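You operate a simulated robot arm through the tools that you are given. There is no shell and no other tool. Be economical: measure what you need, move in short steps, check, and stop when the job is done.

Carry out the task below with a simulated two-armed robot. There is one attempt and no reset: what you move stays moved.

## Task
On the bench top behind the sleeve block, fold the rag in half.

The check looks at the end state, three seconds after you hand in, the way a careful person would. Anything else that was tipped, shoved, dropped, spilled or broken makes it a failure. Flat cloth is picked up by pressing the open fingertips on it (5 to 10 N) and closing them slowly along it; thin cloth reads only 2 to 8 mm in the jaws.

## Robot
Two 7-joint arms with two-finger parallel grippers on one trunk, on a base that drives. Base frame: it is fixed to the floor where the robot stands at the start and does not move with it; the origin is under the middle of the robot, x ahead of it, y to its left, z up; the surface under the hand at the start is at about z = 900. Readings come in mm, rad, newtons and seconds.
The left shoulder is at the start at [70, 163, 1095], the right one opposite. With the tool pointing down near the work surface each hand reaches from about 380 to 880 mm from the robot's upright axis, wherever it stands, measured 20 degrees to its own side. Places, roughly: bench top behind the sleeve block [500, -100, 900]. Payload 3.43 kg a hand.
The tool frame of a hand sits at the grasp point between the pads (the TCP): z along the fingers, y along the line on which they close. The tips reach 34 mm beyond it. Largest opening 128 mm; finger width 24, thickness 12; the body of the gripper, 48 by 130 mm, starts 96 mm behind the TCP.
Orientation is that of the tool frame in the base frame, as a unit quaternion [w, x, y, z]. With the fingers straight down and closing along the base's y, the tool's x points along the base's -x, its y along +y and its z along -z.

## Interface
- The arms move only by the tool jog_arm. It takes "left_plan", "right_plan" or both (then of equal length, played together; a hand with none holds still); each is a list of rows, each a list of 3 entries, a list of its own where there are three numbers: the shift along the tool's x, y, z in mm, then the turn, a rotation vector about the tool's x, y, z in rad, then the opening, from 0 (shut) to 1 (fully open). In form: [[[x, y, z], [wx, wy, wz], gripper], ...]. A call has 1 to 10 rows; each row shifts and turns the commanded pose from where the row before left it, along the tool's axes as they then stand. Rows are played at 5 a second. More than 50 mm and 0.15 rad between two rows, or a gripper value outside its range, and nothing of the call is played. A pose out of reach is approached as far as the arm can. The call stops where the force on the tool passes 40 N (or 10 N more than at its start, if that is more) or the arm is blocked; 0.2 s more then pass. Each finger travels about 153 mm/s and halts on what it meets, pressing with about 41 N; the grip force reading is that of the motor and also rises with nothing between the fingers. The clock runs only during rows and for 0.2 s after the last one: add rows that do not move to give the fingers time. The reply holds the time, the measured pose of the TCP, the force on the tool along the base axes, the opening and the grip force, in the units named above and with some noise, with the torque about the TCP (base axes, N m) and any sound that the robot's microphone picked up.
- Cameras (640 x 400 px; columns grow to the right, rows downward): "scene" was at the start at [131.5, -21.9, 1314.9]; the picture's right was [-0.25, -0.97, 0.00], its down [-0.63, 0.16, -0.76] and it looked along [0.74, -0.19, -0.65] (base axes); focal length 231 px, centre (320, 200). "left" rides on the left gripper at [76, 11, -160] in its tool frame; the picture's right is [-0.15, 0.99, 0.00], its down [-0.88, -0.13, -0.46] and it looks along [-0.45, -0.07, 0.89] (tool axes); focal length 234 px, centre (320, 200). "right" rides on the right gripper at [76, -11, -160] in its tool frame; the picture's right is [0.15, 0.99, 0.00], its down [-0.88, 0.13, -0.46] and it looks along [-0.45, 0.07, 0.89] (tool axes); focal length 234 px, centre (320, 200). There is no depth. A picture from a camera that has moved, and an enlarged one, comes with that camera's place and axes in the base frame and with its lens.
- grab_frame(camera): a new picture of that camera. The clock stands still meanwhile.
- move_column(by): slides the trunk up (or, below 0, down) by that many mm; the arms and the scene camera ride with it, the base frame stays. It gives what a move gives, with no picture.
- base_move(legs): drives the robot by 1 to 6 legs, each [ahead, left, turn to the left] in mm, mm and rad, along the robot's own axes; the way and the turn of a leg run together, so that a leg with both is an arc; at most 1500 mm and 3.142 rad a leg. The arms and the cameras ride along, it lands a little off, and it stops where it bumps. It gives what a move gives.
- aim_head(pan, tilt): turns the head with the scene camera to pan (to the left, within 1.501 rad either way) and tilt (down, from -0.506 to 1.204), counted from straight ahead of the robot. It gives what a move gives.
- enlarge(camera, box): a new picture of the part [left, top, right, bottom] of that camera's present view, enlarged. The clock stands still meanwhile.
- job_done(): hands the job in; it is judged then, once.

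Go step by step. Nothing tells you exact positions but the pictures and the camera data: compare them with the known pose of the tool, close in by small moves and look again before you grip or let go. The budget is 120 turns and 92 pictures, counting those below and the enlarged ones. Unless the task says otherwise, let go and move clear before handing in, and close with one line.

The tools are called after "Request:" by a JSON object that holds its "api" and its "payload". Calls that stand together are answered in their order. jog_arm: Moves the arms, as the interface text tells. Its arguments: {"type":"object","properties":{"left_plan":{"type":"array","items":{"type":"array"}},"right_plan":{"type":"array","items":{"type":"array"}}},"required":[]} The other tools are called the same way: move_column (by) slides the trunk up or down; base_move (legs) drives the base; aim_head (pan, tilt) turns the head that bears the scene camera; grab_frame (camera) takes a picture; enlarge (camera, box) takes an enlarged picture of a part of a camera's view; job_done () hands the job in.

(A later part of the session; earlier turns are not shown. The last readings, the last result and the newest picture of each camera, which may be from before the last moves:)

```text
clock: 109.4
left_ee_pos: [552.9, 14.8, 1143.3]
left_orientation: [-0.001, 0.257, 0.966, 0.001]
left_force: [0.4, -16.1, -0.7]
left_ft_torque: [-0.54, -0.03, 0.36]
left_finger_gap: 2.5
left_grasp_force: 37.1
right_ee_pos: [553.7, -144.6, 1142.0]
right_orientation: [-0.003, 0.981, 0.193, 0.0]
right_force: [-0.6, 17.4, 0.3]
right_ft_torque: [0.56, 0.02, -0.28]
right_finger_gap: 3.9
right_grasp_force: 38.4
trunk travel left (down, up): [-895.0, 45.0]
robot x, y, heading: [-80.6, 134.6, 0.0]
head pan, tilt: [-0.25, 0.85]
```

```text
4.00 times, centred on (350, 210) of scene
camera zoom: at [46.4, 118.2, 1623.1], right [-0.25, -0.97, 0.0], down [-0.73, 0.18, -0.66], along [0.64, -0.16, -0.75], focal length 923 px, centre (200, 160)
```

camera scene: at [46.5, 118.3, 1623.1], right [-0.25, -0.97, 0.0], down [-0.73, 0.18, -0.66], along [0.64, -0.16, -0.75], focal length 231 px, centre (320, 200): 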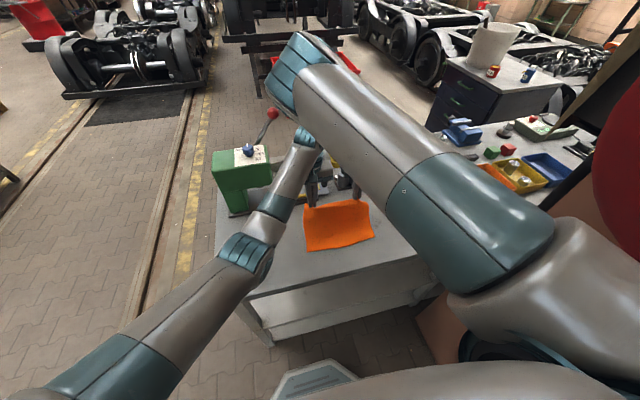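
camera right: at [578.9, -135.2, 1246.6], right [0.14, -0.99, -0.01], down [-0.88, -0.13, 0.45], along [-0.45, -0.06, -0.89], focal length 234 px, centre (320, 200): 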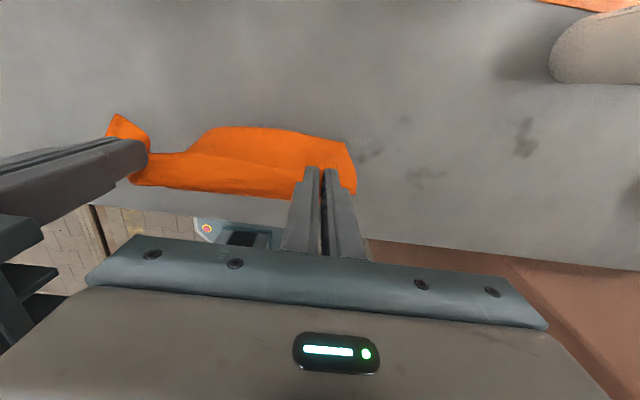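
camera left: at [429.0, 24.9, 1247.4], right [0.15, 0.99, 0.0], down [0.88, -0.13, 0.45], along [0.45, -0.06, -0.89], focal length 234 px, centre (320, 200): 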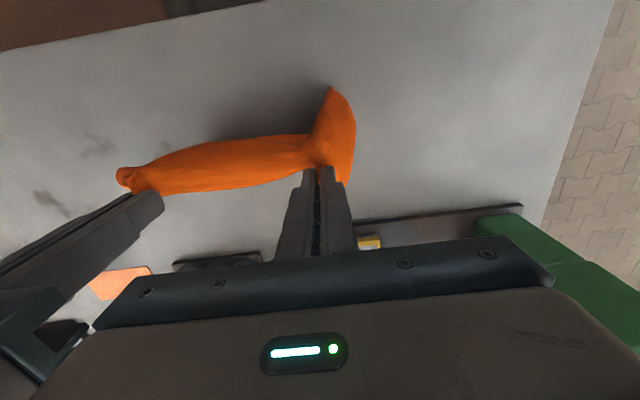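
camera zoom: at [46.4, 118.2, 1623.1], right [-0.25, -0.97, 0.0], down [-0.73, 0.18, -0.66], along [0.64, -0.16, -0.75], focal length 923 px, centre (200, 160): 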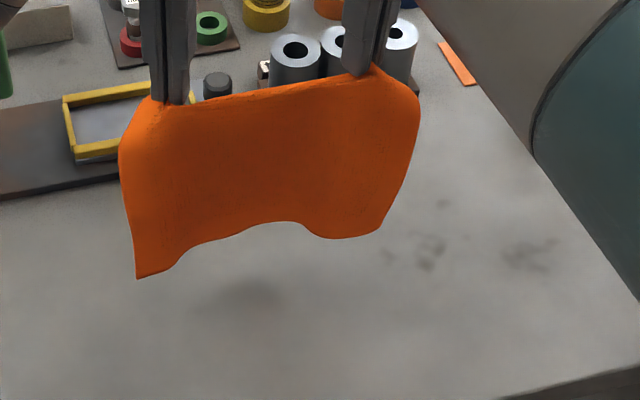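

Now the rag hangs as a flat sheet. I ease the tension and lay it, moving back toward the robot while lowering so the bottom trails away from it.

Request:
{"api": "jog_arm", "payload": {"left_plan": [[[12.5, -8.4, 8], [0, 0, 0], 0.0], [[17.4, -9.9, 18], [0, 0, 0], 0.0], [[15.6, -8.9, 14], [0, 0, 0], 0.0], [[13, -7.5, 14], [0, 0, 0], 0.0], [[13, -7.5, 14], [0, 0, 0], 0.0]], "right_plan": [[[-13.5, -6.6, 8], [0, 0, 0], 0.0], [[-18.5, -7.6, 18], [0, 0, 0], 0.0], [[-16.7, -6.8, 14], [0, 0, 0], 0.0], [[-13.9, -5.7, 14], [0, 0, 0], 0.0], [[-13.9, -5.7, 14], [0, 0, 0], 0.0]]}}

Request:
{"api": "enlarge", "payload": {"camera": "scene", "box": [270, 160, 430, 260]}}

Request:
{"api": "grab_frame", "payload": {"camera": "right"}}

```text
clock: 110.6
left_ee_pos: [469.3, 12.3, 1074.5]
left_orientation: [0.0, 0.258, 0.966, 0.001]
left_force: [0.9, -17.5, -1.3]
left_ft_torque: [-0.52, -0.07, 0.43]
left_finger_gap: 2.7
left_grasp_force: 37.1
right_ee_pos: [467.5, -144.8, 1076.6]
right_orientation: [-0.004, 0.981, 0.192, 0.001]
right_force: [-0.4, 16.6, -0.1]
right_ft_torque: [0.59, 0.02, -0.35]
right_finger_gap: 3.8
right_grasp_force: 38.4
trunk travel left (down, up): [-895.0, 45.0]
robot x, y, heading: [-78.1, 137.0, 0.001]
head pan, tilt: [-0.25, 0.85]
```

```text
4.00 times, centred on (350, 210) of scene
camera zoom: at [46.0, 118.2, 1623.2], right [-0.25, -0.97, 0.0], down [-0.73, 0.18, -0.66], along [0.64, -0.16, -0.75], focal length 923 px, centre (200, 160)
```

zoom: 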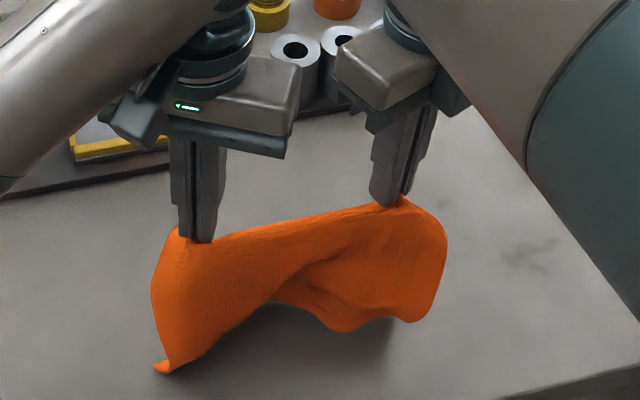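

```text
16 pictures are left
camera right: at [534.0, -107.8, 1236.1], right [0.51, -0.86, -0.01], down [-0.77, -0.46, 0.45], along [-0.39, -0.23, -0.89], focal length 234 px, centre (320, 200)
```

right: 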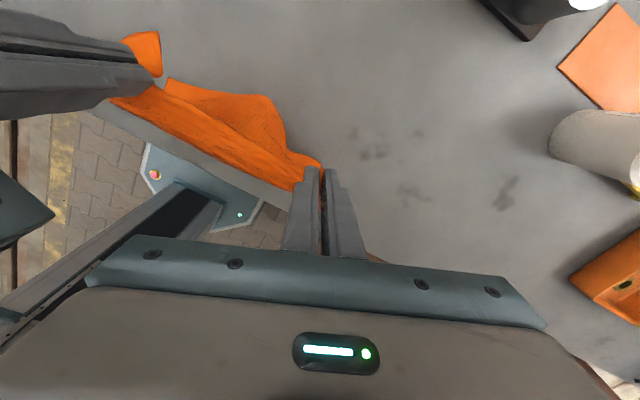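

The corners curl, so laying in that direction is unreliable. I'll instead lay the rag fully flat again (near edge toward the robot, hands moving away) and redo the simple near-to-far fold without tilt. First raise, unyaw and bring it back.

Request:
{"api": "jog_arm", "payload": {"left_plan": [[[0, 0, -17], [0, 0, -0.13], 0.0], [[0, 0, -17], [0, 0, -0.13], 0.0], [[0, 0, -17], [0, 0, -0.13], 0.0], [[0, 0, -17], [0, 0, -0.13], 0.0], [[15, -2, 0], [0, 0, 0], 0.0], [[15, 0, 0], [0, 0, 0], 0.0], [[0, 0, 0], [0, 0, 0], 0.0], [[0, 0, 0], [0, 0, 0], 0.0], [[0, 0, 0], [0, 0, 0], 0.0]], "right_plan": [[[0, 0, -17], [0, 0, 0.13], 0.0], [[0, 0, -17], [0, 0, 0.13], 0.0], [[0, 0, -17], [0, 0, 0.13], 0.0], [[0, 0, -17], [0, 0, 0], 0.0], [[-15, 0, 0], [0, 0, 0], 0.0], [[-15, 0, 0], [0, 0, 0], 0.0], [[0, 0, 0], [0, 0, 0], 0.0], [[0, 0, 0], [0, 0, 0], 0.0], [[0, 0, 0], [0, 0, 0], 0.0]]}}

Request:
{"api": "jog_arm", "payload": {"left_plan": [[[0, 0, 18], [0, 0, 0], 0.0], [[-20, 0, 15], [0, 0, 0], 0.0], [[-25, 0, 18], [0, 0, 0], 0.0], [[-25, 0, 19], [0, 0, 0], 0.0], [[-25, 0, 21], [0, 0, 0], 0.0], [[0, 0, 0], [0, 0, 0], 0.0]], "right_plan": [[[0, 0, 18], [0, 0, 0], 0.0], [[20, 0, 15], [0, 0, 0], 0.0], [[25, 0, 18], [0, 0, 0], 0.0], [[25, 0, 19], [0, 0, 0], 0.0], [[25, 0, 21], [0, 0, 0], 0.0], [[0, 0, 0], [0, 0, 0], 0.0]]}}

Request:
{"api": "enlarge", "payload": {"camera": "scene", "box": [270, 160, 430, 260]}}

```text
clock: 112.6
left_ee_pos: [442.0, 12.3, 1144.0]
left_orientation: [0.0, 0.0, 1.0, 0.002]
left_force: [0.6, -9.3, -1.3]
left_ft_torque: [-0.31, 0.0, 0.1]
left_finger_gap: 2.3
left_grasp_force: 36.7
right_ee_pos: [436.6, -157.8, 1137.9]
right_orientation: [-0.009, 1.0, -0.007, -0.006]
right_force: [-0.4, 9.0, 0.0]
right_ft_torque: [0.28, -0.02, 0.0]
right_finger_gap: 3.5
right_grasp_force: 38.4
right hand out of reach, approached as far as the arm can: row 4, 5, 6
trunk travel left (down, up): [-895.0, 45.0]
robot x, y, heading: [-80.3, 137.8, 0.001]
head pan, tilt: [-0.25, 0.85]
```

```text
clock: 114.0
left_ee_pos: [533.6, 11.2, 1050.3]
left_orientation: [0.0, 0.0, 1.0, 0.001]
left_force: [0.4, -4.5, -0.6]
left_ft_torque: [-0.16, -0.02, -0.01]
left_finger_gap: 2.7
left_grasp_force: 37.4
right_ee_pos: [535.4, -155.0, 1052.7]
right_orientation: [-0.003, 1.0, -0.002, -0.001]
right_force: [0.4, 4.7, -0.2]
right_ft_torque: [0.17, -0.01, 0.02]
right_finger_gap: 3.6
right_grasp_force: 38.0
trunk travel left (down, up): [-895.0, 45.0]
robot x, y, heading: [-81.4, 137.3, 0.002]
head pan, tilt: [-0.25, 0.85]
```

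```text
4.00 times, centred on (350, 210) of scene
camera zoom: at [45.4, 118.4, 1623.2], right [-0.25, -0.97, 0.0], down [-0.73, 0.18, -0.66], along [0.64, -0.16, -0.75], focal length 923 px, centre (200, 160)
```

zoom: 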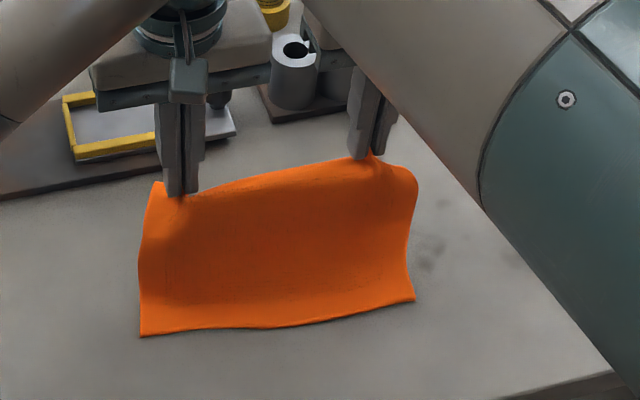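

The rag is laid out well now: near edge at D(471,67)–C(444,-184), with both hands still holding the far edge. I can fold directly from here: lay a bit more, then bring the far edge back over onto the near edge in an arc.

Request:
{"api": "jog_arm", "payload": {"left_plan": [[[-13.7, 0, 10], [0, 0, 0], 0.0], [[-13.7, 0, 10], [0, 0, 0], 0.0], [[-13.7, 0, 10], [0, 0, 0], 0.0], [[0, 0, 0], [0, 0, 0], 0.0], [[12, 1.4, -3], [0, 0, 0], 0.0], [[16, 1.4, 0], [0, 0, 0], 0.0], [[16, 1.4, 4], [0, 0, 0], 0.0], [[15, 1.4, 9], [0, 0, 0], 0.0]], "right_plan": [[[7.7, 0, 10], [0, 0, 0], 0.0], [[7.7, 0, 10], [0, 0, 0], 0.0], [[7.7, 0, 10], [0, 0, 0], 0.0], [[0, 0, 0], [0, 0, 0], 0.0], [[-12, -1.4, -3], [0, 0, 0], 0.0], [[-16, -1.4, 0], [0, 0, 0], 0.0], [[-16, -1.4, 4], [0, 0, 0], 0.0], [[-15, -1.4, 9], [0, 0, 0], 0.0]]}}

Request:
{"api": "enlarge", "payload": {"camera": "scene", "box": [270, 160, 430, 260]}}

```text
clock: 115.8
left_ee_pos: [516.3, 19.2, 1010.6]
left_orientation: [-0.001, 0.0, 1.0, 0.001]
left_force: [-1.6, -7.3, 0.0]
left_ft_torque: [-0.26, 0.02, 0.02]
left_finger_gap: 2.3
left_grasp_force: 37.1
right_ee_pos: [499.1, -148.5, 1012.3]
right_orientation: [-0.002, 1.0, -0.002, 0.0]
right_force: [0.2, 6.0, 0.7]
right_ft_torque: [0.23, -0.02, 0.01]
right_finger_gap: 3.5
right_grasp_force: 38.4
trunk travel left (down, up): [-895.0, 45.0]
robot x, y, heading: [-79.4, 143.1, 0.001]
head pan, tilt: [-0.25, 0.85]
```

```text
4.00 times, centred on (350, 210) of scene
camera zoom: at [45.5, 118.5, 1623.2], right [-0.25, -0.97, 0.0], down [-0.73, 0.18, -0.66], along [0.64, -0.16, -0.75], focal length 923 px, centre (200, 160)
```

zoom: 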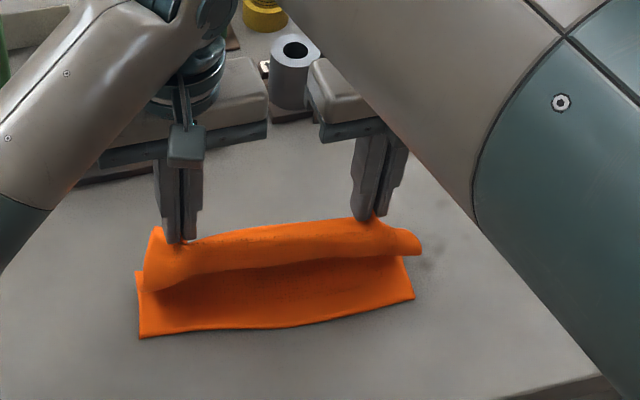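

The fold is forming neatly and the near edge stays put. I continue the arc down onto the near edge.

Request:
{"api": "jog_arm", "payload": {"left_plan": [[[14, 0.9, 13], [0, 0, 0], 0.0], [[11, 0.9, 16], [0, 0, 0], 0.0], [[8, 0.9, 17], [0, 0, 0], 0.0], [[4, 0.9, 15], [0, 0, 0], 0.0], [[0, 0, 0], [0, 0, 0], 0.0]], "right_plan": [[[-14, -1.6, 13], [0, 0, 0], 0.0], [[-11, -1.6, 16], [0, 0, 0], 0.0], [[-8, -1.6, 17], [0, 0, 0], 0.0], [[-4, -1.6, 15], [0, 0, 0], 0.0], [[0, 0, 0], [0, 0, 0], 0.0]]}}

Request:
{"api": "enlarge", "payload": {"camera": "scene", "box": [270, 160, 430, 260]}}

Request:
{"api": "grab_frame", "payload": {"camera": "left"}}

```text
clock: 117.0
left_ee_pos: [481.0, 21.6, 951.2]
left_orientation: [-0.001, 0.0, 1.0, 0.002]
left_force: [0.2, -2.4, -0.7]
left_ft_torque: [-0.12, 0.01, -0.04]
left_finger_gap: 2.8
left_grasp_force: 37.7
right_ee_pos: [463.4, -139.7, 950.2]
right_orientation: [-0.002, 1.0, -0.002, 0.0]
right_force: [-0.2, 3.1, -0.2]
right_ft_torque: [0.1, -0.01, 0.04]
right_finger_gap: 3.6
right_grasp_force: 38.3
trunk travel left (down, up): [-895.0, 45.0]
robot x, y, heading: [-78.5, 138.8, 0.002]
head pan, tilt: [-0.25, 0.85]
```

```text
4.00 times, centred on (350, 210) of scene
camera zoom: at [46.0, 118.4, 1623.2], right [-0.25, -0.97, 0.0], down [-0.73, 0.18, -0.66], along [0.64, -0.16, -0.75], focal length 923 px, centre (200, 160)
```

zoom: 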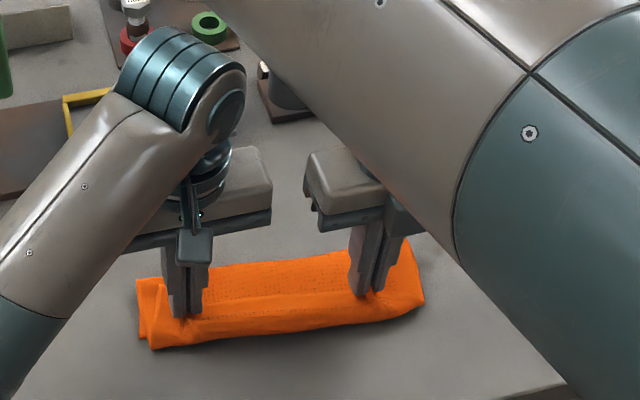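

```text
12 pictures are left
camera left: at [405.2, 32.7, 1111.5], right [0.15, 0.99, 0.0], down [0.88, -0.13, 0.45], along [0.45, -0.06, -0.89], focal length 234 px, centre (320, 200)
```

left: 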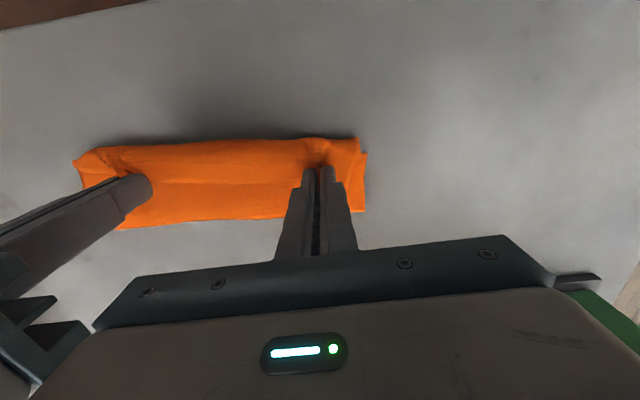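

The top layer reached the near edge, but the gripped hem still points back over the fingers, making a bulge. I raise the hands about 40 mm and tilt the fingers forward so the hem can flip open toward the near edge on release.

Request:
{"api": "jog_arm", "payload": {"left_plan": [[[0, 0, -15], [0, 0, 0], 0.0], [[0, 0, -15], [0, -0.1, 0], 0.0], [[0, 0, -8], [0, -0.1, 0], 0.0], [[0, 0, 0], [0, -0.1, 0], 0.0], [[0, 0, 0], [0, 0, 0], 0.0]], "right_plan": [[[0, 0, -15], [0, 0, 0], 0.0], [[0, 0, -15], [0, 0.1, 0], 0.0], [[0, 0, -8], [0, 0.1, 0], 0.0], [[0, 0, 0], [0, 0.1, 0], 0.0], [[0, 0, 0], [0, 0, 0], 0.0]]}}

```text
clock: 118.2
left_ee_pos: [479.6, 20.8, 989.4]
left_orientation: [0.149, 0.0, 0.989, 0.001]
left_force: [-1.2, -19.9, -1.0]
left_ft_torque: [-0.7, 0.1, 0.05]
left_finger_gap: 2.5
left_grasp_force: 37.1
right_ee_pos: [466.1, -152.6, 987.9]
right_orientation: [-0.005, 0.989, -0.001, 0.149]
right_force: [2.1, 20.0, 1.4]
right_ft_torque: [0.72, -0.01, 0.03]
right_finger_gap: 3.5
right_grasp_force: 38.4
right hand out of reach, approached as far as the arm can: row 2, 3, 4
trunk travel left (down, up): [-895.0, 45.0]
robot x, y, heading: [-77.5, 139.7, 0.006]
head pan, tilt: [-0.25, 0.85]
```

The tilt pushes the right hand to its reach limit and tensions the cloth. I undo most of the tilt and check.

Request:
{"api": "jog_arm", "payload": {"left_plan": [[[0, 0, 0], [0, 0.1, 0], 0.0], [[0, 0, 0], [0, 0.1, 0], 0.0], [[0, 0, 0], [0, 0.1, 0], 0.0], [[0, 0, 0], [0, 0, 0], 0.0]], "right_plan": [[[0, 0, 0], [0, -0.1, 0], 0.0], [[0, 0, 0], [0, -0.1, 0], 0.0], [[0, 0, 0], [0, -0.1, 0], 0.0], [[0, 0, 0], [0, 0, 0], 0.0]]}}

Request:
{"api": "enlarge", "payload": {"camera": "scene", "box": [270, 160, 430, 260]}}

```text
clock: 119.2
left_ee_pos: [478.6, 21.7, 990.7]
left_orientation: [0.0, 0.001, 1.0, 0.002]
left_force: [-1.4, -21.8, -1.4]
left_ft_torque: [-0.73, 0.04, 0.32]
left_finger_gap: 2.5
left_grasp_force: 37.5
right_ee_pos: [465.2, -152.1, 987.4]
right_orientation: [-0.004, 1.0, -0.002, 0.0]
right_force: [1.5, 23.6, 0.2]
right_ft_torque: [0.81, -0.05, -0.19]
right_finger_gap: 3.7
right_grasp_force: 38.8
trunk travel left (down, up): [-895.0, 45.0]
robot x, y, heading: [-75.6, 143.1, 0.004]
head pan, tilt: [-0.25, 0.85]
```

```text
4.00 times, centred on (350, 210) of scene
camera zoom: at [46.0, 118.6, 1623.1], right [-0.25, -0.97, 0.0], down [-0.73, 0.18, -0.66], along [0.64, -0.16, -0.75], focal length 923 px, centre (200, 160)
```

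zoom: 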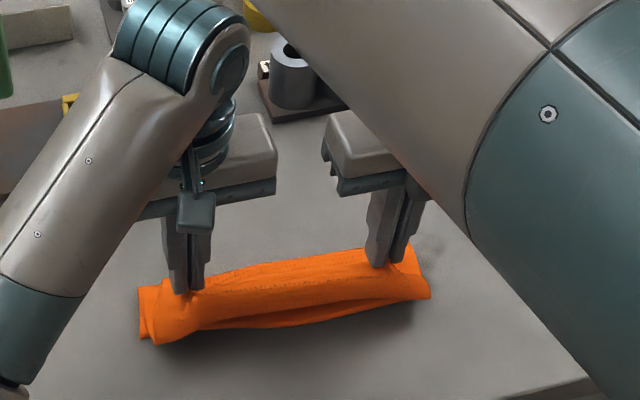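

I move back up the arc to where the top half stands open, so on release it falls over onto the near edge with the hem free, and relieve the tension.

Request:
{"api": "jog_arm", "payload": {"left_plan": [[[-12, 0, -9], [0, 0, 0], 0.0], [[-13, 0, -8], [0, 0, 0], 0.0], [[-10, 0, -5], [0, 0, 0], 0.0], [[0, 0, 0], [0, 0, 0], 0.0], [[0, 0, 0], [0, 0, 0], 0.0]], "right_plan": [[[12, -4, -9], [0, 0, 0], 0.0], [[13, -3, -8], [0, 0, 0], 0.0], [[10, -2, -5], [0, 0, 0], 0.0], [[0, 0, 0], [0, 0, 0], 0.0], [[0, 0, 0], [0, 0, 0], 0.0]]}}

Request:
{"api": "enlarge", "payload": {"camera": "scene", "box": [270, 160, 430, 260]}}

```text
clock: 120.4
left_ee_pos: [515.8, 22.5, 1011.9]
left_orientation: [0.0, -0.001, 1.0, 0.003]
left_force: [-0.3, -5.3, 0.3]
left_ft_torque: [-0.25, 0.01, 0.05]
left_finger_gap: 2.6
left_grasp_force: 37.2
right_ee_pos: [498.7, -145.2, 1010.8]
right_orientation: [-0.002, 1.0, -0.002, 0.0]
right_force: [1.0, 5.5, 0.9]
right_ft_torque: [0.23, -0.05, 0.01]
right_finger_gap: 3.5
right_grasp_force: 38.4
trunk travel left (down, up): [-895.0, 45.0]
robot x, y, heading: [-79.9, 139.5, 0.001]
head pan, tilt: [-0.25, 0.85]
```

```text
4.00 times, centred on (350, 210) of scene
camera zoom: at [46.2, 118.3, 1623.1], right [-0.25, -0.97, 0.0], down [-0.73, 0.18, -0.66], along [0.64, -0.16, -0.75], focal length 923 px, centre (200, 160)
```

zoom: 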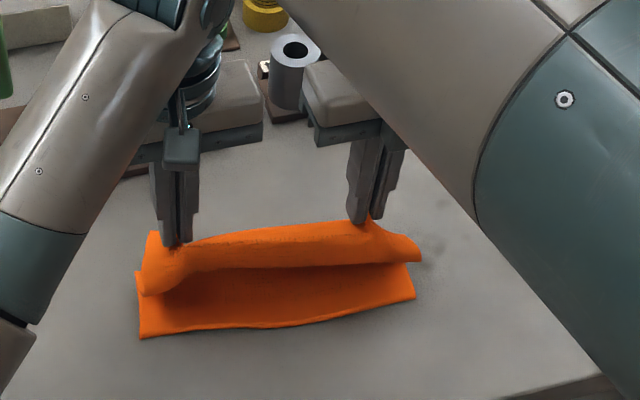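

The near edge is still exactly in place and the top half stands open. I release with a small forward flick toward the near edge, then rise clear.

Request:
{"api": "jog_arm", "payload": {"left_plan": [[[15, 0, 0], [0, 0, 0], 0.0], [[20, 0, 4], [0, 0, 0], 0.4], [[10, 0, -5], [0, 0, 0], 0.4], [[0, 0, -30], [0, 0, 0], 0.4], [[0, 0, -40], [0, 0, 0], 0.4], [[0, 0, 0], [0, 0, 0], 0.4], [[0, 0, 0], [0, 0, 0], 0.4]], "right_plan": [[[-15, 0, 0], [0, 0, 0], 0.0], [[-20, 0, 4], [0, 0, 0], 0.4], [[-10, 0, -5], [0, 0, 0], 0.4], [[0, 0, -30], [0, 0, 0], 0.4], [[0, 0, -40], [0, 0, 0], 0.4], [[0, 0, 0], [0, 0, 0], 0.4], [[0, 0, 0], [0, 0, 0], 0.4]]}}

Request:
{"api": "enlarge", "payload": {"camera": "scene", "box": [270, 160, 430, 260]}}

```text
clock: 122.0
left_ee_pos: [469.1, 21.8, 1081.1]
left_orientation: [0.0, 0.0, 1.0, 0.002]
left_force: [-0.6, -0.4, 0.0]
left_ft_torque: [0.0, -0.03, -0.05]
left_finger_gap: 51.3
left_grasp_force: 0.1
right_ee_pos: [454.0, -149.6, 1079.7]
right_orientation: [-0.006, 1.0, -0.001, -0.001]
right_force: [-0.4, -0.6, 0.3]
right_ft_torque: [0.02, -0.01, 0.0]
right_finger_gap: 51.1
right_grasp_force: 0.0
right hand out of reach, approached as far as the arm can: row 5
trunk travel left (down, up): [-895.0, 45.0]
robot x, y, heading: [-80.1, 137.1, 0.004]
head pan, tilt: [-0.25, 0.85]
```

```text
4.00 times, centred on (350, 210) of scene
camera zoom: at [47.0, 118.3, 1623.1], right [-0.25, -0.97, 0.0], down [-0.73, 0.18, -0.66], along [0.64, -0.16, -0.75], focal length 923 px, centre (200, 160)
```

zoom: 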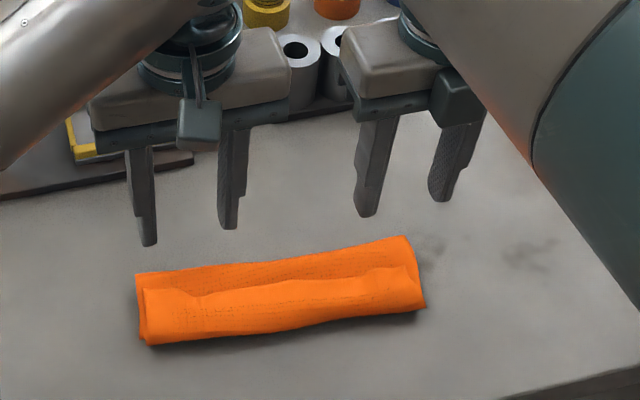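

The top layer fell over, but a hem of about 45 mm with edge A–B is folded back on top. I look at it from the far side to plan flipping it toward the near side.

Request:
{"api": "enlarge", "payload": {"camera": "right", "box": [60, 80, 380, 260]}}

```text
2.00 times, centred on (220, 170) of right
camera zoom: at [530.6, -139.7, 1240.6], right [0.14, -0.99, -0.01], down [-0.88, -0.13, 0.46], along [-0.45, -0.06, -0.89], focal length 468 px, centre (520, 260)
```

zoom: 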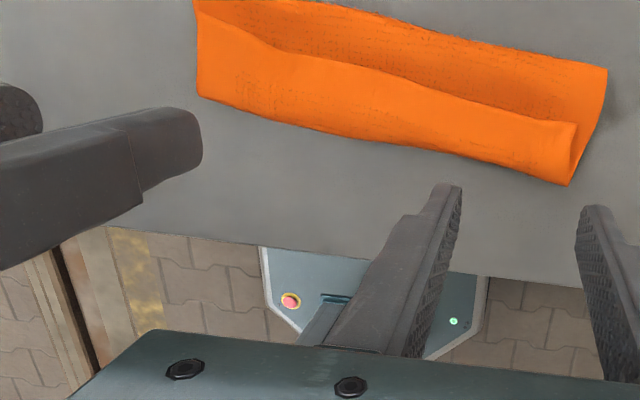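

The picture shows the hem as an open pocket facing away from the robot, with its edge at about (491,22)–(474,-186). I'll slip the fingertips under it from the far side and sweep it over toward the robot. First a small base shift left for reach, then position behind the hem.

Request:
{"api": "base_move", "payload": {"legs": [[0, 30, 0]]}}

Request:
{"api": "jog_arm", "payload": {"left_plan": [[[-20, -12, 0], [0, 0, 0], 0.6], [[-20, -12, 0], [0, 0, 0], 0.6], [[-22, -12, 20], [0, 0, 0], 0.6], [[0, 0, 40], [0, 0, 0], 0.6], [[0, 0, 40], [0, 0, 0], 0.6], [[0, 0, 20], [0, 0, 0], 0.6], [[0, 0, 0], [0, 0, 0], 0.6]], "right_plan": [[[20, 5, 0], [0, 0, 0], 0.6], [[15, 5, 0], [0, 0, 0], 0.6], [[13, 5, 20], [0, 0, 0], 0.6], [[0, 0, 40], [0, 0, 0], 0.6], [[0, 0, 40], [0, 0, 0], 0.6], [[0, 0, 20], [0, 0, 0], 0.6], [[0, 0, 0], [0, 0, 0], 0.6]]}}

```text
clock: 122.8
left_ee_pos: [468.0, 44.0, 1080.2]
left_orientation: [-0.001, 0.002, 1.0, 0.006]
left_force: [0.0, -0.7, -0.8]
left_ft_torque: [0.09, 0.01, -0.01]
left_finger_gap: 51.4
left_grasp_force: 0.0
right_ee_pos: [452.9, -126.7, 1080.1]
right_orientation: [-0.007, 1.0, -0.002, 0.0]
right_force: [-0.2, -0.4, -0.3]
right_ft_torque: [0.07, 0.0, 0.0]
right_finger_gap: 51.2
right_grasp_force: 0.0
trunk travel left (down, up): [-895.0, 45.0]
robot x, y, heading: [-77.4, 168.9, 0.002]
head pan, tilt: [-0.25, 0.85]
```

```text
clock: 124.5
left_ee_pos: [530.2, 14.9, 960.1]
left_orientation: [-0.001, 0.002, 1.0, 0.002]
left_force: [-0.1, -0.1, -0.7]
left_ft_torque: [-0.05, 0.01, 0.0]
left_finger_gap: 76.8
left_grasp_force: 0.1
right_ee_pos: [501.6, -134.1, 961.4]
right_orientation: [-0.004, 1.0, -0.003, -0.001]
right_force: [0.3, -0.5, -0.4]
right_ft_torque: [0.0, 0.01, 0.01]
right_finger_gap: 76.6
right_grasp_force: 0.1
trunk travel left (down, up): [-895.0, 45.0]
robot x, y, heading: [-76.9, 171.5, 0.006]
head pan, tilt: [-0.25, 0.85]
```

Before lowering, I check the finger positions relative to the hem.

Request:
{"api": "grab_frame", "payload": {"camera": "right"}}

```text
7 pictures are left
camera right: at [578.1, -125.4, 1121.0], right [0.14, -0.99, -0.01], down [-0.88, -0.13, 0.45], along [-0.45, -0.06, -0.89], focal length 234 px, centre (320, 200)
```

right: 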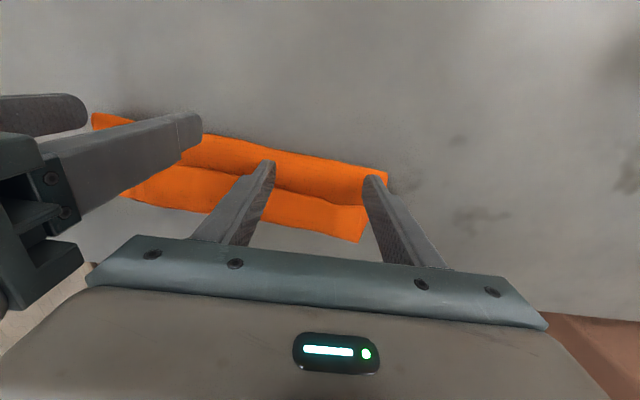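

Good: fingertips are behind the hem edge by 10–18 mm. I lower to just above the second layer and see the forces, then sweep.

Request:
{"api": "jog_arm", "payload": {"left_plan": [[[0, 0, 10], [0, 0, 0], 0.6], [[0, 0, 6], [0, 0, 0], 0.6], [[0, 0, 0], [0, 0, 0], 0.6]], "right_plan": [[[0, 0, 10], [0, 0, 0], 0.6], [[0, 0, 7], [0, 0, 0], 0.6], [[0, 0, 0], [0, 0, 0], 0.6]]}}

Request:
{"api": "jog_arm", "payload": {"left_plan": [[[12, 0, 0], [0, 0, 0], 0.6], [[12, 0, 0], [0, 0, 0], 0.6], [[12, 0, 0], [0, 0, 0], 0.6], [[12, 0, -3], [0, 0, 0], 0.6], [[12, 0, -6], [0, 0, 0], 0.6], [[12, 0, -8], [0, 0, 0], 0.6], [[12, 0, -8], [0, 0, 0], 0.6], [[12, 0, -8], [0, 0, 0], 0.6]], "right_plan": [[[-12, 0, 0], [0, 0, 0], 0.6], [[-12, 0, 0], [0, 0, 0], 0.6], [[-12, 0, 0], [0, 0, 0], 0.6], [[-12, 0, -3], [0, 0, 0], 0.6], [[-12, 0, -6], [0, 0, 0], 0.6], [[-12, 0, -8], [0, 0, 0], 0.6], [[-12, 0, -8], [0, 0, 0], 0.6], [[-12, 0, -8], [0, 0, 0], 0.6]]}}

Request:
{"api": "grab_frame", "payload": {"camera": "right"}}

```text
clock: 125.2
left_ee_pos: [529.4, 14.3, 945.5]
left_orientation: [-0.001, 0.001, 1.0, 0.002]
left_force: [0.2, -0.3, 0.2]
left_ft_torque: [-0.01, 0.04, -0.02]
left_finger_gap: 76.8
left_grasp_force: 0.0
right_ee_pos: [502.7, -134.4, 945.1]
right_orientation: [-0.005, 1.0, -0.003, 0.001]
right_force: [0.2, 0.2, 0.4]
right_ft_torque: [-0.01, 0.03, 0.0]
right_finger_gap: 77.0
right_grasp_force: 0.0
trunk travel left (down, up): [-895.0, 45.0]
robot x, y, heading: [-78.6, 165.1, 0.001]
head pan, tilt: [-0.25, 0.85]
```

```text
clock: 127.0
left_ee_pos: [432.3, 13.5, 977.6]
left_orientation: [-0.002, 0.003, 1.0, 0.002]
left_force: [0.1, -0.3, 0.1]
left_ft_torque: [-0.01, -0.05, -0.01]
left_finger_gap: 76.9
left_grasp_force: 0.1
right_ee_pos: [402.7, -134.8, 977.7]
right_orientation: [-0.005, 1.0, -0.003, 0.0]
right_force: [-0.4, 0.5, 0.5]
right_ft_torque: [-0.02, -0.01, -0.01]
right_finger_gap: 76.8
right_grasp_force: 0.0
trunk travel left (down, up): [-895.0, 45.0]
robot x, y, heading: [-77.2, 173.9, 0.002]
head pan, tilt: [-0.25, 0.85]
```

```text
6 pictures are left
camera right: at [480.1, -126.3, 1137.7], right [0.14, -0.99, -0.01], down [-0.88, -0.13, 0.46], along [-0.45, -0.06, -0.89], focal length 234 px, centre (320, 200)
```

right: 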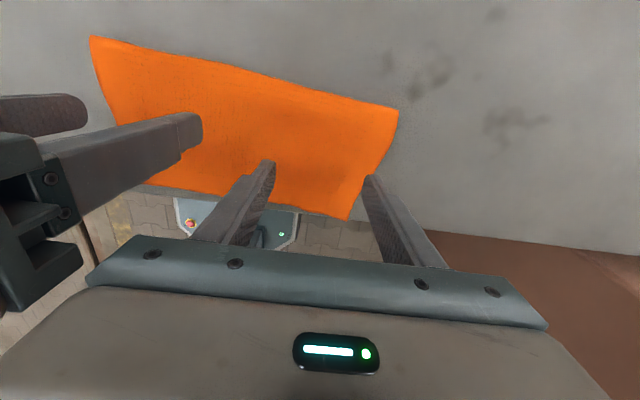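

The sweep worked: the hem flipped over, and edge A–B is now a single layer at the near side (x≈345). Now I grip A–B there; the orientation is right this time. Moving both hands over it.

Request:
{"api": "jog_arm", "payload": {"left_plan": [[[23, 0, 0], [0, 0, 0], 0.31], [[23, 0, 8], [0, 0, 0], 0.31], [[22, 0, 8], [0, 0, 0], 0.31], [[0, 0, 0], [0, 0, 0], 0.31]], "right_plan": [[[-15, 4, 0], [0, 0, 0], 0.31], [[-15, 3, 8], [0, 0, 0], 0.31], [[-14, 3, 8], [0, 0, 0], 0.31], [[0, 0, 0], [0, 0, 0], 0.31]]}}

Request:
{"api": "grab_frame", "payload": {"camera": "left"}}

```text
clock: 128.1
left_ee_pos: [365.5, 17.7, 960.8]
left_orientation: [-0.001, 0.002, 1.0, 0.001]
left_force: [-0.4, 0.4, 0.3]
left_ft_torque: [-0.01, 0.0, 0.0]
left_finger_gap: 39.7
left_grasp_force: 0.0
right_ee_pos: [361.0, -144.6, 961.5]
right_orientation: [-0.004, 1.0, -0.003, 0.0]
right_force: [0.3, 0.4, -0.1]
right_ft_torque: [-0.01, 0.01, 0.02]
right_finger_gap: 39.6
right_grasp_force: 0.1
trunk travel left (down, up): [-895.0, 45.0]
robot x, y, heading: [-81.5, 162.7, 0.006]
head pan, tilt: [-0.25, 0.85]
```

```text
5 pictures are left
camera left: at [290.5, 26.7, 1121.1], right [0.15, 0.99, 0.0], down [0.88, -0.13, 0.45], along [0.45, -0.07, -0.89], focal length 234 px, centre (320, 200)
```

left: 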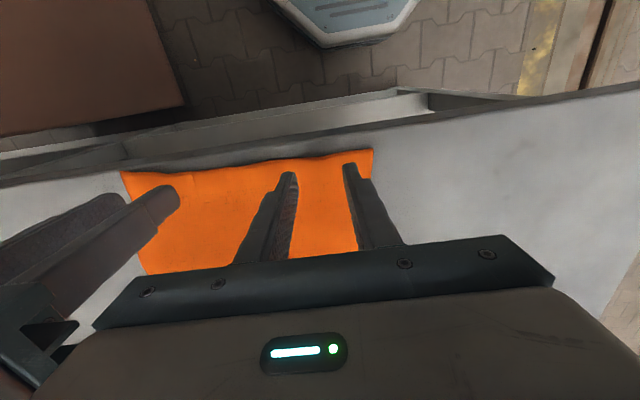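

The edge lies at A(354,66)–B(341,-181), just on the bench. The left needs +14 mm in y; then I descend to contact.

Request:
{"api": "jog_arm", "payload": {"left_plan": [[[0, 14, 8], [0, 0, 0], 0.31], [[0, 0, 8], [0, 0, 0], 0.31], [[0, 0, 5], [0, 0, 0], 0.31], [[0, 0, 0], [0, 0, 0], 0.31]], "right_plan": [[[0, 1, 8], [0, 0, 0], 0.31], [[0, 0, 8], [0, 0, 0], 0.31], [[0, 0, 6], [0, 0, 0], 0.31], [[0, 0, 0], [0, 0, 0], 0.31]]}}

Request:
{"api": "jog_arm", "payload": {"left_plan": [[[0, 0, 1.5], [0, 0, 0], 0.31], [[0, 0, 0], [0, 0, 0], 0.31]], "right_plan": [[[0, 0, 1.5], [0, 0, 0], 0.31], [[0, 0, 0], [0, 0, 0], 0.31]]}}

```text
clock: 129.1
left_ee_pos: [366.1, 29.5, 941.0]
left_orientation: [0.0, 0.003, 1.0, 0.002]
left_force: [0.0, 0.2, -0.2]
left_ft_torque: [0.01, 0.0, 0.02]
left_finger_gap: 39.4
left_grasp_force: 0.0
right_ee_pos: [360.9, -145.3, 938.6]
right_orientation: [-0.004, 1.0, -0.002, 0.001]
right_force: [-0.7, -0.5, 3.0]
right_ft_torque: [-0.03, 0.01, -0.02]
right_finger_gap: 39.5
right_grasp_force: 0.1
trunk travel left (down, up): [-895.0, 45.0]
robot x, y, heading: [-76.8, 168.0, -0.001]
head pan, tilt: [-0.25, 0.85]
```

```text
clock: 129.7
left_ee_pos: [365.4, 28.6, 939.7]
left_orientation: [-0.001, 0.003, 1.0, 0.002]
left_force: [0.0, -0.5, 0.2]
left_ft_torque: [0.01, 0.0, -0.02]
left_finger_gap: 39.6
left_grasp_force: 0.0
right_ee_pos: [360.1, -146.0, 937.4]
right_orientation: [-0.004, 1.0, -0.004, 0.001]
right_force: [-0.3, 0.4, 6.6]
right_ft_torque: [-0.08, 0.0, -0.01]
right_finger_gap: 39.8
right_grasp_force: 0.1
trunk travel left (down, up): [-895.0, 45.0]
robot x, y, heading: [-78.8, 168.7, -0.001]
head pan, tilt: [-0.25, 0.85]
```

Request:
{"api": "jog_arm", "payload": {"left_plan": [[[0, 0, 2.2], [0, 0, 0], 0.31], [[0, 0, 0], [0, 0, 0], 0.31]], "right_plan": [[[0, 0, 1], [0, 0, 0], 0.31], [[0, 0, 0], [0, 0, 0], 0.31]]}}

```text
clock: 130.2
left_ee_pos: [364.7, 29.5, 938.3]
left_orientation: [0.0, 0.002, 1.0, 0.002]
left_force: [-0.5, 0.7, 5.1]
left_ft_torque: [0.02, 0.01, -0.03]
left_finger_gap: 39.6
left_grasp_force: 0.0
right_ee_pos: [360.7, -144.2, 938.4]
right_orientation: [-0.003, 1.0, -0.003, 0.0]
right_force: [0.5, -1.1, 11.3]
right_ft_torque: [-0.15, -0.07, 0.0]
right_finger_gap: 39.8
right_grasp_force: 0.2
trunk travel left (down, up): [-895.0, 45.0]
robot x, y, heading: [-80.4, 172.2, -0.0]
head pan, tilt: [-0.25, 0.85]
```

The right presses at 11 N, the left at 5 N. I add a bit on both and close slowly.

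Request:
{"api": "jog_arm", "payload": {"left_plan": [[[0, 0, 1.3], [0, 0, 0], 0.31], [[0, 0, 0], [0, 0, 0], 0.27], [[0, 0, 0], [0, 0, 0], 0.23], [[0, 0, 0.3], [0, 0, 0], 0.19], [[0, 0, 0], [0, 0, 0], 0.15], [[0, 0, 0], [0, 0, 0], 0.11], [[0, 0, 0], [0, 0, 0], 0.08], [[0, 0, 0], [0, 0, 0], 0.05], [[0, 0, 0], [0, 0, 0], 0.02], [[0, 0, 0], [0, 0, 0], 0.0]], "right_plan": [[[0, 0, 0.3], [0, 0, 0], 0.31], [[0, 0, 0], [0, 0, 0], 0.27], [[0, 0, 0], [0, 0, 0], 0.23], [[0, 0, 0.3], [0, 0, 0], 0.19], [[0, 0, 0], [0, 0, 0], 0.15], [[0, 0, 0], [0, 0, 0], 0.11], [[0, 0, 0], [0, 0, 0], 0.08], [[0, 0, 0], [0, 0, 0], 0.05], [[0, 0, 0], [0, 0, 0], 0.02], [[0, 0, 0], [0, 0, 0], 0.0]]}}

Request:
{"api": "jog_arm", "payload": {"left_plan": [[[0, 0, 0], [0, 0, 0], 0.0], [[0, 0, 0], [0, 0, 0], 0.0]], "right_plan": [[[0, 0, 0], [0, 0, 0], 0.0], [[0, 0, 0], [0, 0, 0], 0.0]]}}

```text
clock: 132.4
left_ee_pos: [364.6, 29.8, 936.6]
left_orientation: [0.001, 0.001, 1.0, 0.001]
left_force: [-0.2, -1.9, 24.1]
left_ft_torque: [-0.09, -0.02, -0.01]
left_finger_gap: 2.4
left_grasp_force: 37.5
right_ee_pos: [358.8, -143.3, 937.8]
right_orientation: [-0.003, 1.0, -0.002, 0.001]
right_force: [0.5, 0.7, 14.9]
right_ft_torque: [0.03, -0.07, -0.01]
right_finger_gap: 0.0
right_grasp_force: 33.1
trunk travel left (down, up): [-895.0, 45.0]
robot x, y, heading: [-79.0, 167.1, -0.001]
head pan, tilt: [-0.25, 0.85]
```

```text
clock: 133.1
left_ee_pos: [363.6, 28.9, 937.0]
left_orientation: [0.001, 0.001, 1.0, 0.001]
left_force: [0.3, -0.9, 25.5]
left_ft_torque: [-0.06, -0.03, -0.02]
left_finger_gap: 2.4
left_grasp_force: 37.1
right_ee_pos: [358.9, -143.6, 937.5]
right_orientation: [-0.003, 1.0, -0.003, 0.001]
right_force: [0.6, 1.1, 15.4]
right_ft_torque: [0.02, -0.04, -0.03]
right_finger_gap: 0.2
right_grasp_force: 33.2
trunk travel left (down, up): [-895.0, 45.0]
robot x, y, heading: [-73.1, 170.7, -0.004]
head pan, tilt: [-0.25, 0.85]
```

The left holds; the right slipped. I redo the right, 12 mm further inward and a little firmer.

Request:
{"api": "jog_arm", "payload": {"right_plan": [[[0, 0, -10], [0, 0, 0], 0.0], [[2, -12, 0], [0, 0, 0], 0.31], [[0, 0, 0], [0, 0, 0], 0.31], [[0, 0, 9], [0, 0, 0], 0.31], [[0, 0, 1.3], [0, 0, 0], 0.31], [[0, 0, 0], [0, 0, 0], 0.31]]}}

```text
clock: 134.4
left_ee_pos: [364.1, 29.2, 936.3]
left_orientation: [0.001, 0.002, 1.0, 0.001]
left_force: [1.4, -0.6, 28.8]
left_ft_torque: [-0.04, -0.09, -0.01]
left_finger_gap: 2.5
left_grasp_force: 37.4
right_ee_pos: [361.5, -133.8, 937.2]
right_orientation: [-0.004, 1.0, -0.002, 0.001]
right_force: [-0.8, 0.7, 8.0]
right_ft_torque: [-0.07, 0.07, 0.0]
right_finger_gap: 39.8
right_grasp_force: 0.1
trunk travel left (down, up): [-895.0, 45.0]
robot x, y, heading: [-80.1, 169.5, -0.0]
head pan, tilt: [-0.25, 0.85]
```

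Request:
{"api": "jog_arm", "payload": {"right_plan": [[[0, 0, 1], [0, 0, 0], 0.31], [[0, 0, 0], [0, 0, 0], 0.27], [[0, 0, 0.2], [0, 0, 0], 0.23], [[0, 0, 0.2], [0, 0, 0], 0.19], [[0, 0, 0], [0, 0, 0], 0.15], [[0, 0, 0], [0, 0, 0], 0.11], [[0, 0, 0], [0, 0, 0], 0.08], [[0, 0, 0], [0, 0, 0], 0.05], [[0, 0, 0], [0, 0, 0], 0.0], [[0, 0, 0], [0, 0, 0], 0.0]]}}

```text
clock: 135.9
left_ee_pos: [362.3, 28.3, 938.3]
left_orientation: [0.001, 0.002, 1.0, -0.002]
left_force: [-1.0, -2.1, 10.8]
left_ft_torque: [-0.1, 0.07, -0.05]
left_finger_gap: 2.5
left_grasp_force: 37.0
right_ee_pos: [362.1, -132.4, 937.2]
right_orientation: [-0.003, 1.0, -0.003, 0.002]
right_force: [-3.9, 6.0, 27.9]
right_ft_torque: [0.18, 0.17, 0.01]
right_finger_gap: 11.6
right_grasp_force: 1.5
trunk travel left (down, up): [-895.0, 45.0]
robot x, y, heading: [-81.2, 165.5, 0.002]
head pan, tilt: [-0.25, 0.85]
stopped in row 7 (right hand): the force on the tool passed its limit at 41 N (the readings are from after the stop); the commanded pose is now the measured one
```

The force rose as the cloth gathered; I ease up slightly and finish closing.

Request:
{"api": "jog_arm", "payload": {"right_plan": [[[0, 0, -1], [0, 0, 0], 0.08], [[0, 0, 0], [0, 0, 0], 0.06], [[0, 0, 0], [0, 0, 0], 0.04], [[0, 0, 0], [0, 0, 0], 0.02], [[0, 0, 0], [0, 0, 0], 0.0], [[0, 0, 0], [0, 0, 0], 0.0], [[0, 0, 0], [0, 0, 0], 0.0]]}}

```text
clock: 137.6
left_ee_pos: [363.6, 28.7, 937.2]
left_orientation: [0.0, 0.001, 1.0, 0.0]
left_force: [-3.1, -10.3, 20.0]
left_ft_torque: [-0.42, 0.03, -0.07]
left_finger_gap: 2.3
left_grasp_force: 37.6
right_ee_pos: [361.7, -131.6, 937.5]
right_orientation: [-0.005, 1.0, -0.002, 0.002]
right_force: [2.1, 11.7, 19.0]
right_ft_torque: [0.34, -0.06, -0.07]
right_finger_gap: 4.3
right_grasp_force: 39.0
trunk travel left (down, up): [-895.0, 45.0]
robot x, y, heading: [-77.8, 168.8, -0.0]
head pan, tilt: [-0.25, 0.85]
```

Both hold again (2.3 and 4.3 mm), now in the right orientation. I ease the tension and lift the edge up and over to the far side so the bottom half flattens, then locate the bottom edge.

Request:
{"api": "jog_arm", "payload": {"left_plan": [[[-9, -1.5, -20], [0, 0, 0], 0.0], [[-10, 0, -20], [0, 0, 0], 0.0], [[-16, 0, -16], [0, 0, 0], 0.0], [[-16, 0, -14], [0, 0, 0], 0.0], [[-16, 0, -9], [0, 0, 0], 0.0], [[-16, 0, -8], [0, 0, 0], 0.0], [[-16, 0, -4], [0, 0, 0], 0.0], [[-16, 0, -1], [0, 0, 0], 0.0], [[-16, 0, 2], [0, 0, 0], 0.0], [[-15, 0, 2], [0, 0, 0], 0.0]], "right_plan": [[[9, -1.5, -20], [0, 0, 0], 0.0], [[9, 0, -20], [0, 0, 0], 0.0], [[15, 0, -16], [0, 0, 0], 0.0], [[15, 0, -14], [0, 0, 0], 0.0], [[15, 0, -9], [0, 0, 0], 0.0], [[15, 0, -8], [0, 0, 0], 0.0], [[15, 0, -4], [0, 0, 0], 0.0], [[15, 0, -1], [0, 0, 0], 0.0], [[15, 0, 2], [0, 0, 0], 0.0], [[15, 0, 2], [0, 0, 0], 0.0]]}}

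Request:
{"api": "grab_frame", "payload": {"camera": "scene"}}

```text
clock: 139.8
left_ee_pos: [512.5, 26.8, 1022.5]
left_orientation: [-0.002, 0.002, 1.0, 0.002]
left_force: [-0.2, -1.3, 0.3]
left_ft_torque: [-0.08, 0.02, -0.05]
left_finger_gap: 2.1
left_grasp_force: 37.2
right_ee_pos: [500.7, -134.2, 1022.9]
right_orientation: [-0.005, 1.0, -0.003, 0.0]
right_force: [0.7, 2.1, 0.5]
right_ft_torque: [0.05, 0.01, 0.01]
right_finger_gap: 4.4
right_grasp_force: 38.0
trunk travel left (down, up): [-895.0, 45.0]
robot x, y, heading: [-79.6, 170.2, -0.001]
head pan, tilt: [-0.25, 0.85]
```

```text
4 pictures are left
camera scene: at [47.5, 147.5, 1623.0], right [-0.25, -0.97, 0.0], down [-0.73, 0.19, -0.66], along [0.64, -0.16, -0.75], focal length 231 px, centre (320, 200)
```

scene: 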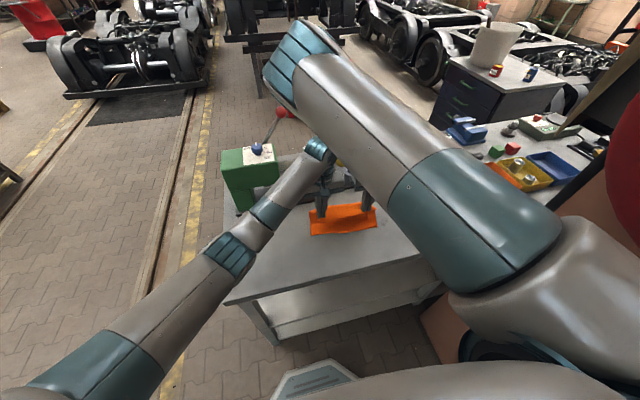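

The whole rag came along: its bottom near edge is now at about (510,64)–(484,-181), under the hands. I move the hands about 50 mm further to flatten the bottom half, then look closely.

Request:
{"api": "jog_arm", "payload": {"left_plan": [[[-16, 0, -2], [0, 0, 0], 0.0], [[-17, 0, 0], [0, 0, 0], 0.0], [[-17, 0, 2], [0, 0, 0], 0.0], [[0, 0, 0], [0, 0, 0], 0.0], [[0, 0, 0], [0, 0, 0], 0.0]], "right_plan": [[[15, 0, -2], [0, 0, 0], 0.0], [[15, 0, 0], [0, 0, 0], 0.0], [[15, 0, 2], [0, 0, 0], 0.0], [[0, 0, 0], [0, 0, 0], 0.0], [[0, 0, 0], [0, 0, 0], 0.0]]}}

Request:
{"api": "enlarge", "payload": {"camera": "scene", "box": [270, 160, 430, 260]}}

```text
clock: 140.9
left_ee_pos: [561.9, 27.3, 1023.8]
left_orientation: [-0.002, 0.002, 1.0, 0.002]
left_force: [0.5, -3.5, 1.0]
left_ft_torque: [-0.12, 0.04, -0.07]
left_finger_gap: 2.6
left_grasp_force: 36.9
right_ee_pos: [546.2, -133.9, 1025.0]
right_orientation: [-0.004, 1.0, -0.003, 0.001]
right_force: [0.7, 3.7, -1.1]
right_ft_torque: [0.08, -0.03, 0.0]
right_finger_gap: 3.9
right_grasp_force: 38.1
trunk travel left (down, up): [-895.0, 45.0]
robot x, y, heading: [-80.2, 168.4, 0.004]
head pan, tilt: [-0.25, 0.85]
```

```text
4.00 times, centred on (350, 210) of scene
camera zoom: at [46.4, 147.9, 1623.1], right [-0.25, -0.97, 0.0], down [-0.73, 0.19, -0.66], along [0.64, -0.16, -0.75], focal length 923 px, centre (200, 160)
```

zoom: 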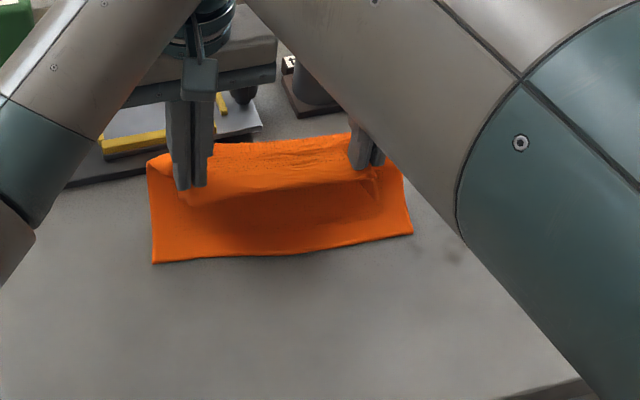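

Now it's right: bottom edge C–D lies at (548,70)–(518,-183), the loop lies beyond the hands, and edge A–B overhangs toward the robot just above C–D. I lower the hands almost straight down to lay A–B onto C–D.

Request:
{"api": "jog_arm", "payload": {"left_plan": [[[0.5, 0, 10], [0, 0, 0], 0.0], [[0.5, 0, 10], [0, 0, 0], 0.0], [[0.5, 0, 10], [0, 0, 0], 0.0], [[0.5, 0, 10], [0, 0, 0], 0.0], [[0.5, 0, 10], [0, 0, 0], 0.0], [[0.5, 0, 10], [0, 0, 0], 0.0], [[0, 0, 9], [0, 0, 0], 0.0], [[0, 0, 8], [0, 0, 0], 0.0], [[0, 0, 0], [0, 0, 0], 0.0]], "right_plan": [[[-1, 0, 10], [0, 0, 0], 0.0], [[-1, 0, 10], [0, 0, 0], 0.0], [[-1, 0, 10], [0, 0, 0], 0.0], [[-1, 0, 10], [0, 0, 0], 0.0], [[-1, 0, 10], [0, 0, 0], 0.0], [[-1, 0, 10], [0, 0, 0], 0.0], [[0, 0, 9], [0, 0, 0], 0.0], [[0, 0, 8], [0, 0, 0], 0.0], [[0, 0, 0], [0, 0, 0], 0.0]]}}

Request:
{"api": "enlarge", "payload": {"camera": "scene", "box": [270, 160, 430, 260]}}

```text
clock: 142.9
left_ee_pos: [558.2, 26.3, 946.7]
left_orientation: [-0.001, 0.002, 1.0, 0.001]
left_force: [0.1, -3.8, 0.9]
left_ft_torque: [-0.14, 0.03, -0.06]
left_finger_gap: 2.5
left_grasp_force: 37.5
right_ee_pos: [539.3, -132.7, 947.3]
right_orientation: [-0.005, 1.0, -0.003, 0.0]
right_force: [0.4, 2.8, -0.3]
right_ft_torque: [0.05, 0.0, 0.04]
right_finger_gap: 4.3
right_grasp_force: 39.0
trunk travel left (down, up): [-895.0, 45.0]
robot x, y, heading: [-81.9, 167.5, -0.002]
head pan, tilt: [-0.25, 0.85]
```

```text
4.00 times, centred on (350, 210) of scene
camera zoom: at [46.2, 147.8, 1623.1], right [-0.25, -0.97, 0.0], down [-0.73, 0.19, -0.66], along [0.64, -0.16, -0.75], focal length 923 px, centre (200, 160)
```

zoom: 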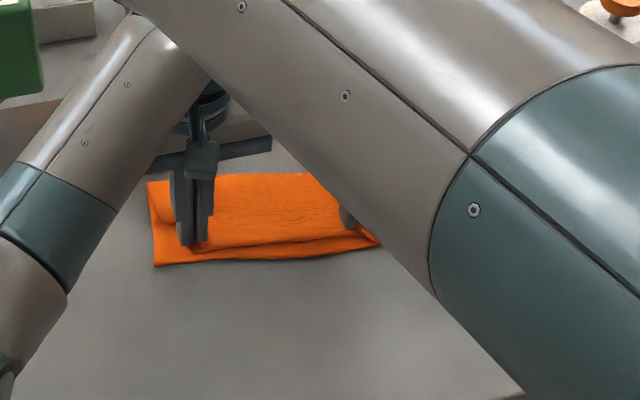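

A–B lies about 8 mm short of C–D and the folded depth is about 100 mm, so it's nearly exact. I nudge the hands 8 mm back, lower to light contact, open gently, and rise straight up.

Request:
{"api": "jog_arm", "payload": {"left_plan": [[[4, 0, 2], [0, 0, 0], 0.0], [[4, 0, 2.5], [0, 0, 0], 0.0], [[0, 0, 0], [0, 0, 0], 0.04], [[0, 0, 0], [0, 0, 0], 0.1], [[0, 0, 0], [0, 0, 0], 0.18], [[0, 0, 0], [0, 0, 0], 0.26], [[0, 0, -10], [0, 0, 0], 0.26], [[0, 0, -30], [0, 0, 0], 0.26], [[0, 0, -40], [0, 0, 0], 0.26], [[0, 0, -40], [0, 0, 0], 0.26]], "right_plan": [[[-4, 0, 2], [0, 0, 0], 0.0], [[-4, 0, 2.5], [0, 0, 0], 0.0], [[0, 0, 0], [0, 0, 0], 0.04], [[0, 0, 0], [0, 0, 0], 0.1], [[0, 0, 0], [0, 0, 0], 0.18], [[0, 0, 0], [0, 0, 0], 0.26], [[0, 0, -10], [0, 0, 0], 0.26], [[0, 0, -30], [0, 0, 0], 0.26], [[0, 0, -40], [0, 0, 0], 0.26], [[0, 0, -40], [0, 0, 0], 0.26]]}}

Request:
{"api": "jog_arm", "payload": {"left_plan": [[[0, 20, -30], [0, 0, 0], 0.26], [[0, 30, -30], [0, 0, 0], 0.26]], "right_plan": [[[0, 30, -30], [0, 0, 0], 0.26], [[0, 40, -30], [0, 0, 0], 0.26]]}}

Request:
{"api": "grab_frame", "payload": {"camera": "right"}}

```text
clock: 145.2
left_ee_pos: [558.2, 45.5, 1053.3]
left_orientation: [0.001, -0.008, 1.0, 0.014]
left_force: [0.5, 0.5, -0.7]
left_ft_torque: [0.0, 0.0, -0.02]
left_finger_gap: 33.3
left_grasp_force: 0.1
right_ee_pos: [529.4, -134.5, 1065.3]
right_orientation: [-0.004, 1.0, -0.002, 0.0]
right_force: [0.6, 0.2, -0.5]
right_ft_torque: [0.02, -0.03, 0.02]
right_finger_gap: 33.0
right_grasp_force: 0.1
trunk travel left (down, up): [-895.0, 45.0]
robot x, y, heading: [-78.4, 166.5, -0.0]
head pan, tilt: [-0.25, 0.85]
```

```text
clock: 145.8
left_ee_pos: [551.2, 76.5, 1121.8]
left_orientation: [0.0, 0.001, 1.0, 0.001]
left_force: [-0.8, 0.9, -0.5]
left_ft_torque: [0.0, -0.04, 0.0]
left_finger_gap: 33.4
left_grasp_force: 0.1
right_ee_pos: [533.6, -203.5, 1122.9]
right_orientation: [-0.005, 1.0, -0.003, 0.0]
right_force: [-0.1, -0.3, 0.2]
right_ft_torque: [-0.01, -0.02, -0.04]
right_finger_gap: 33.4
right_grasp_force: 0.0
trunk travel left (down, up): [-895.0, 45.0]
robot x, y, heading: [-76.3, 168.4, 0.004]
head pan, tilt: [-0.25, 0.85]
```

```text
1 pictures are left
camera right: at [609.2, -193.3, 1281.6], right [0.14, -0.99, -0.01], down [-0.88, -0.13, 0.45], along [-0.45, -0.06, -0.89], focal length 234 px, centre (320, 200)
```

right: 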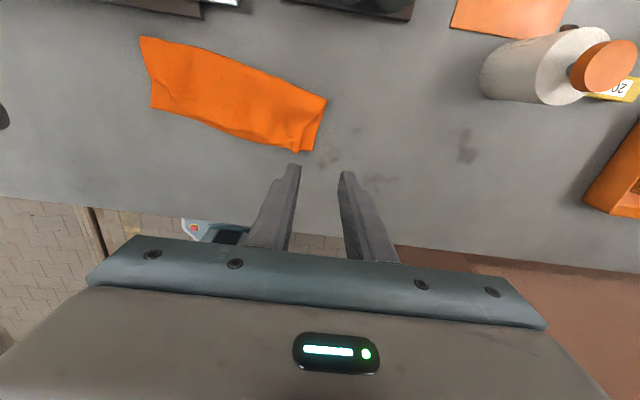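

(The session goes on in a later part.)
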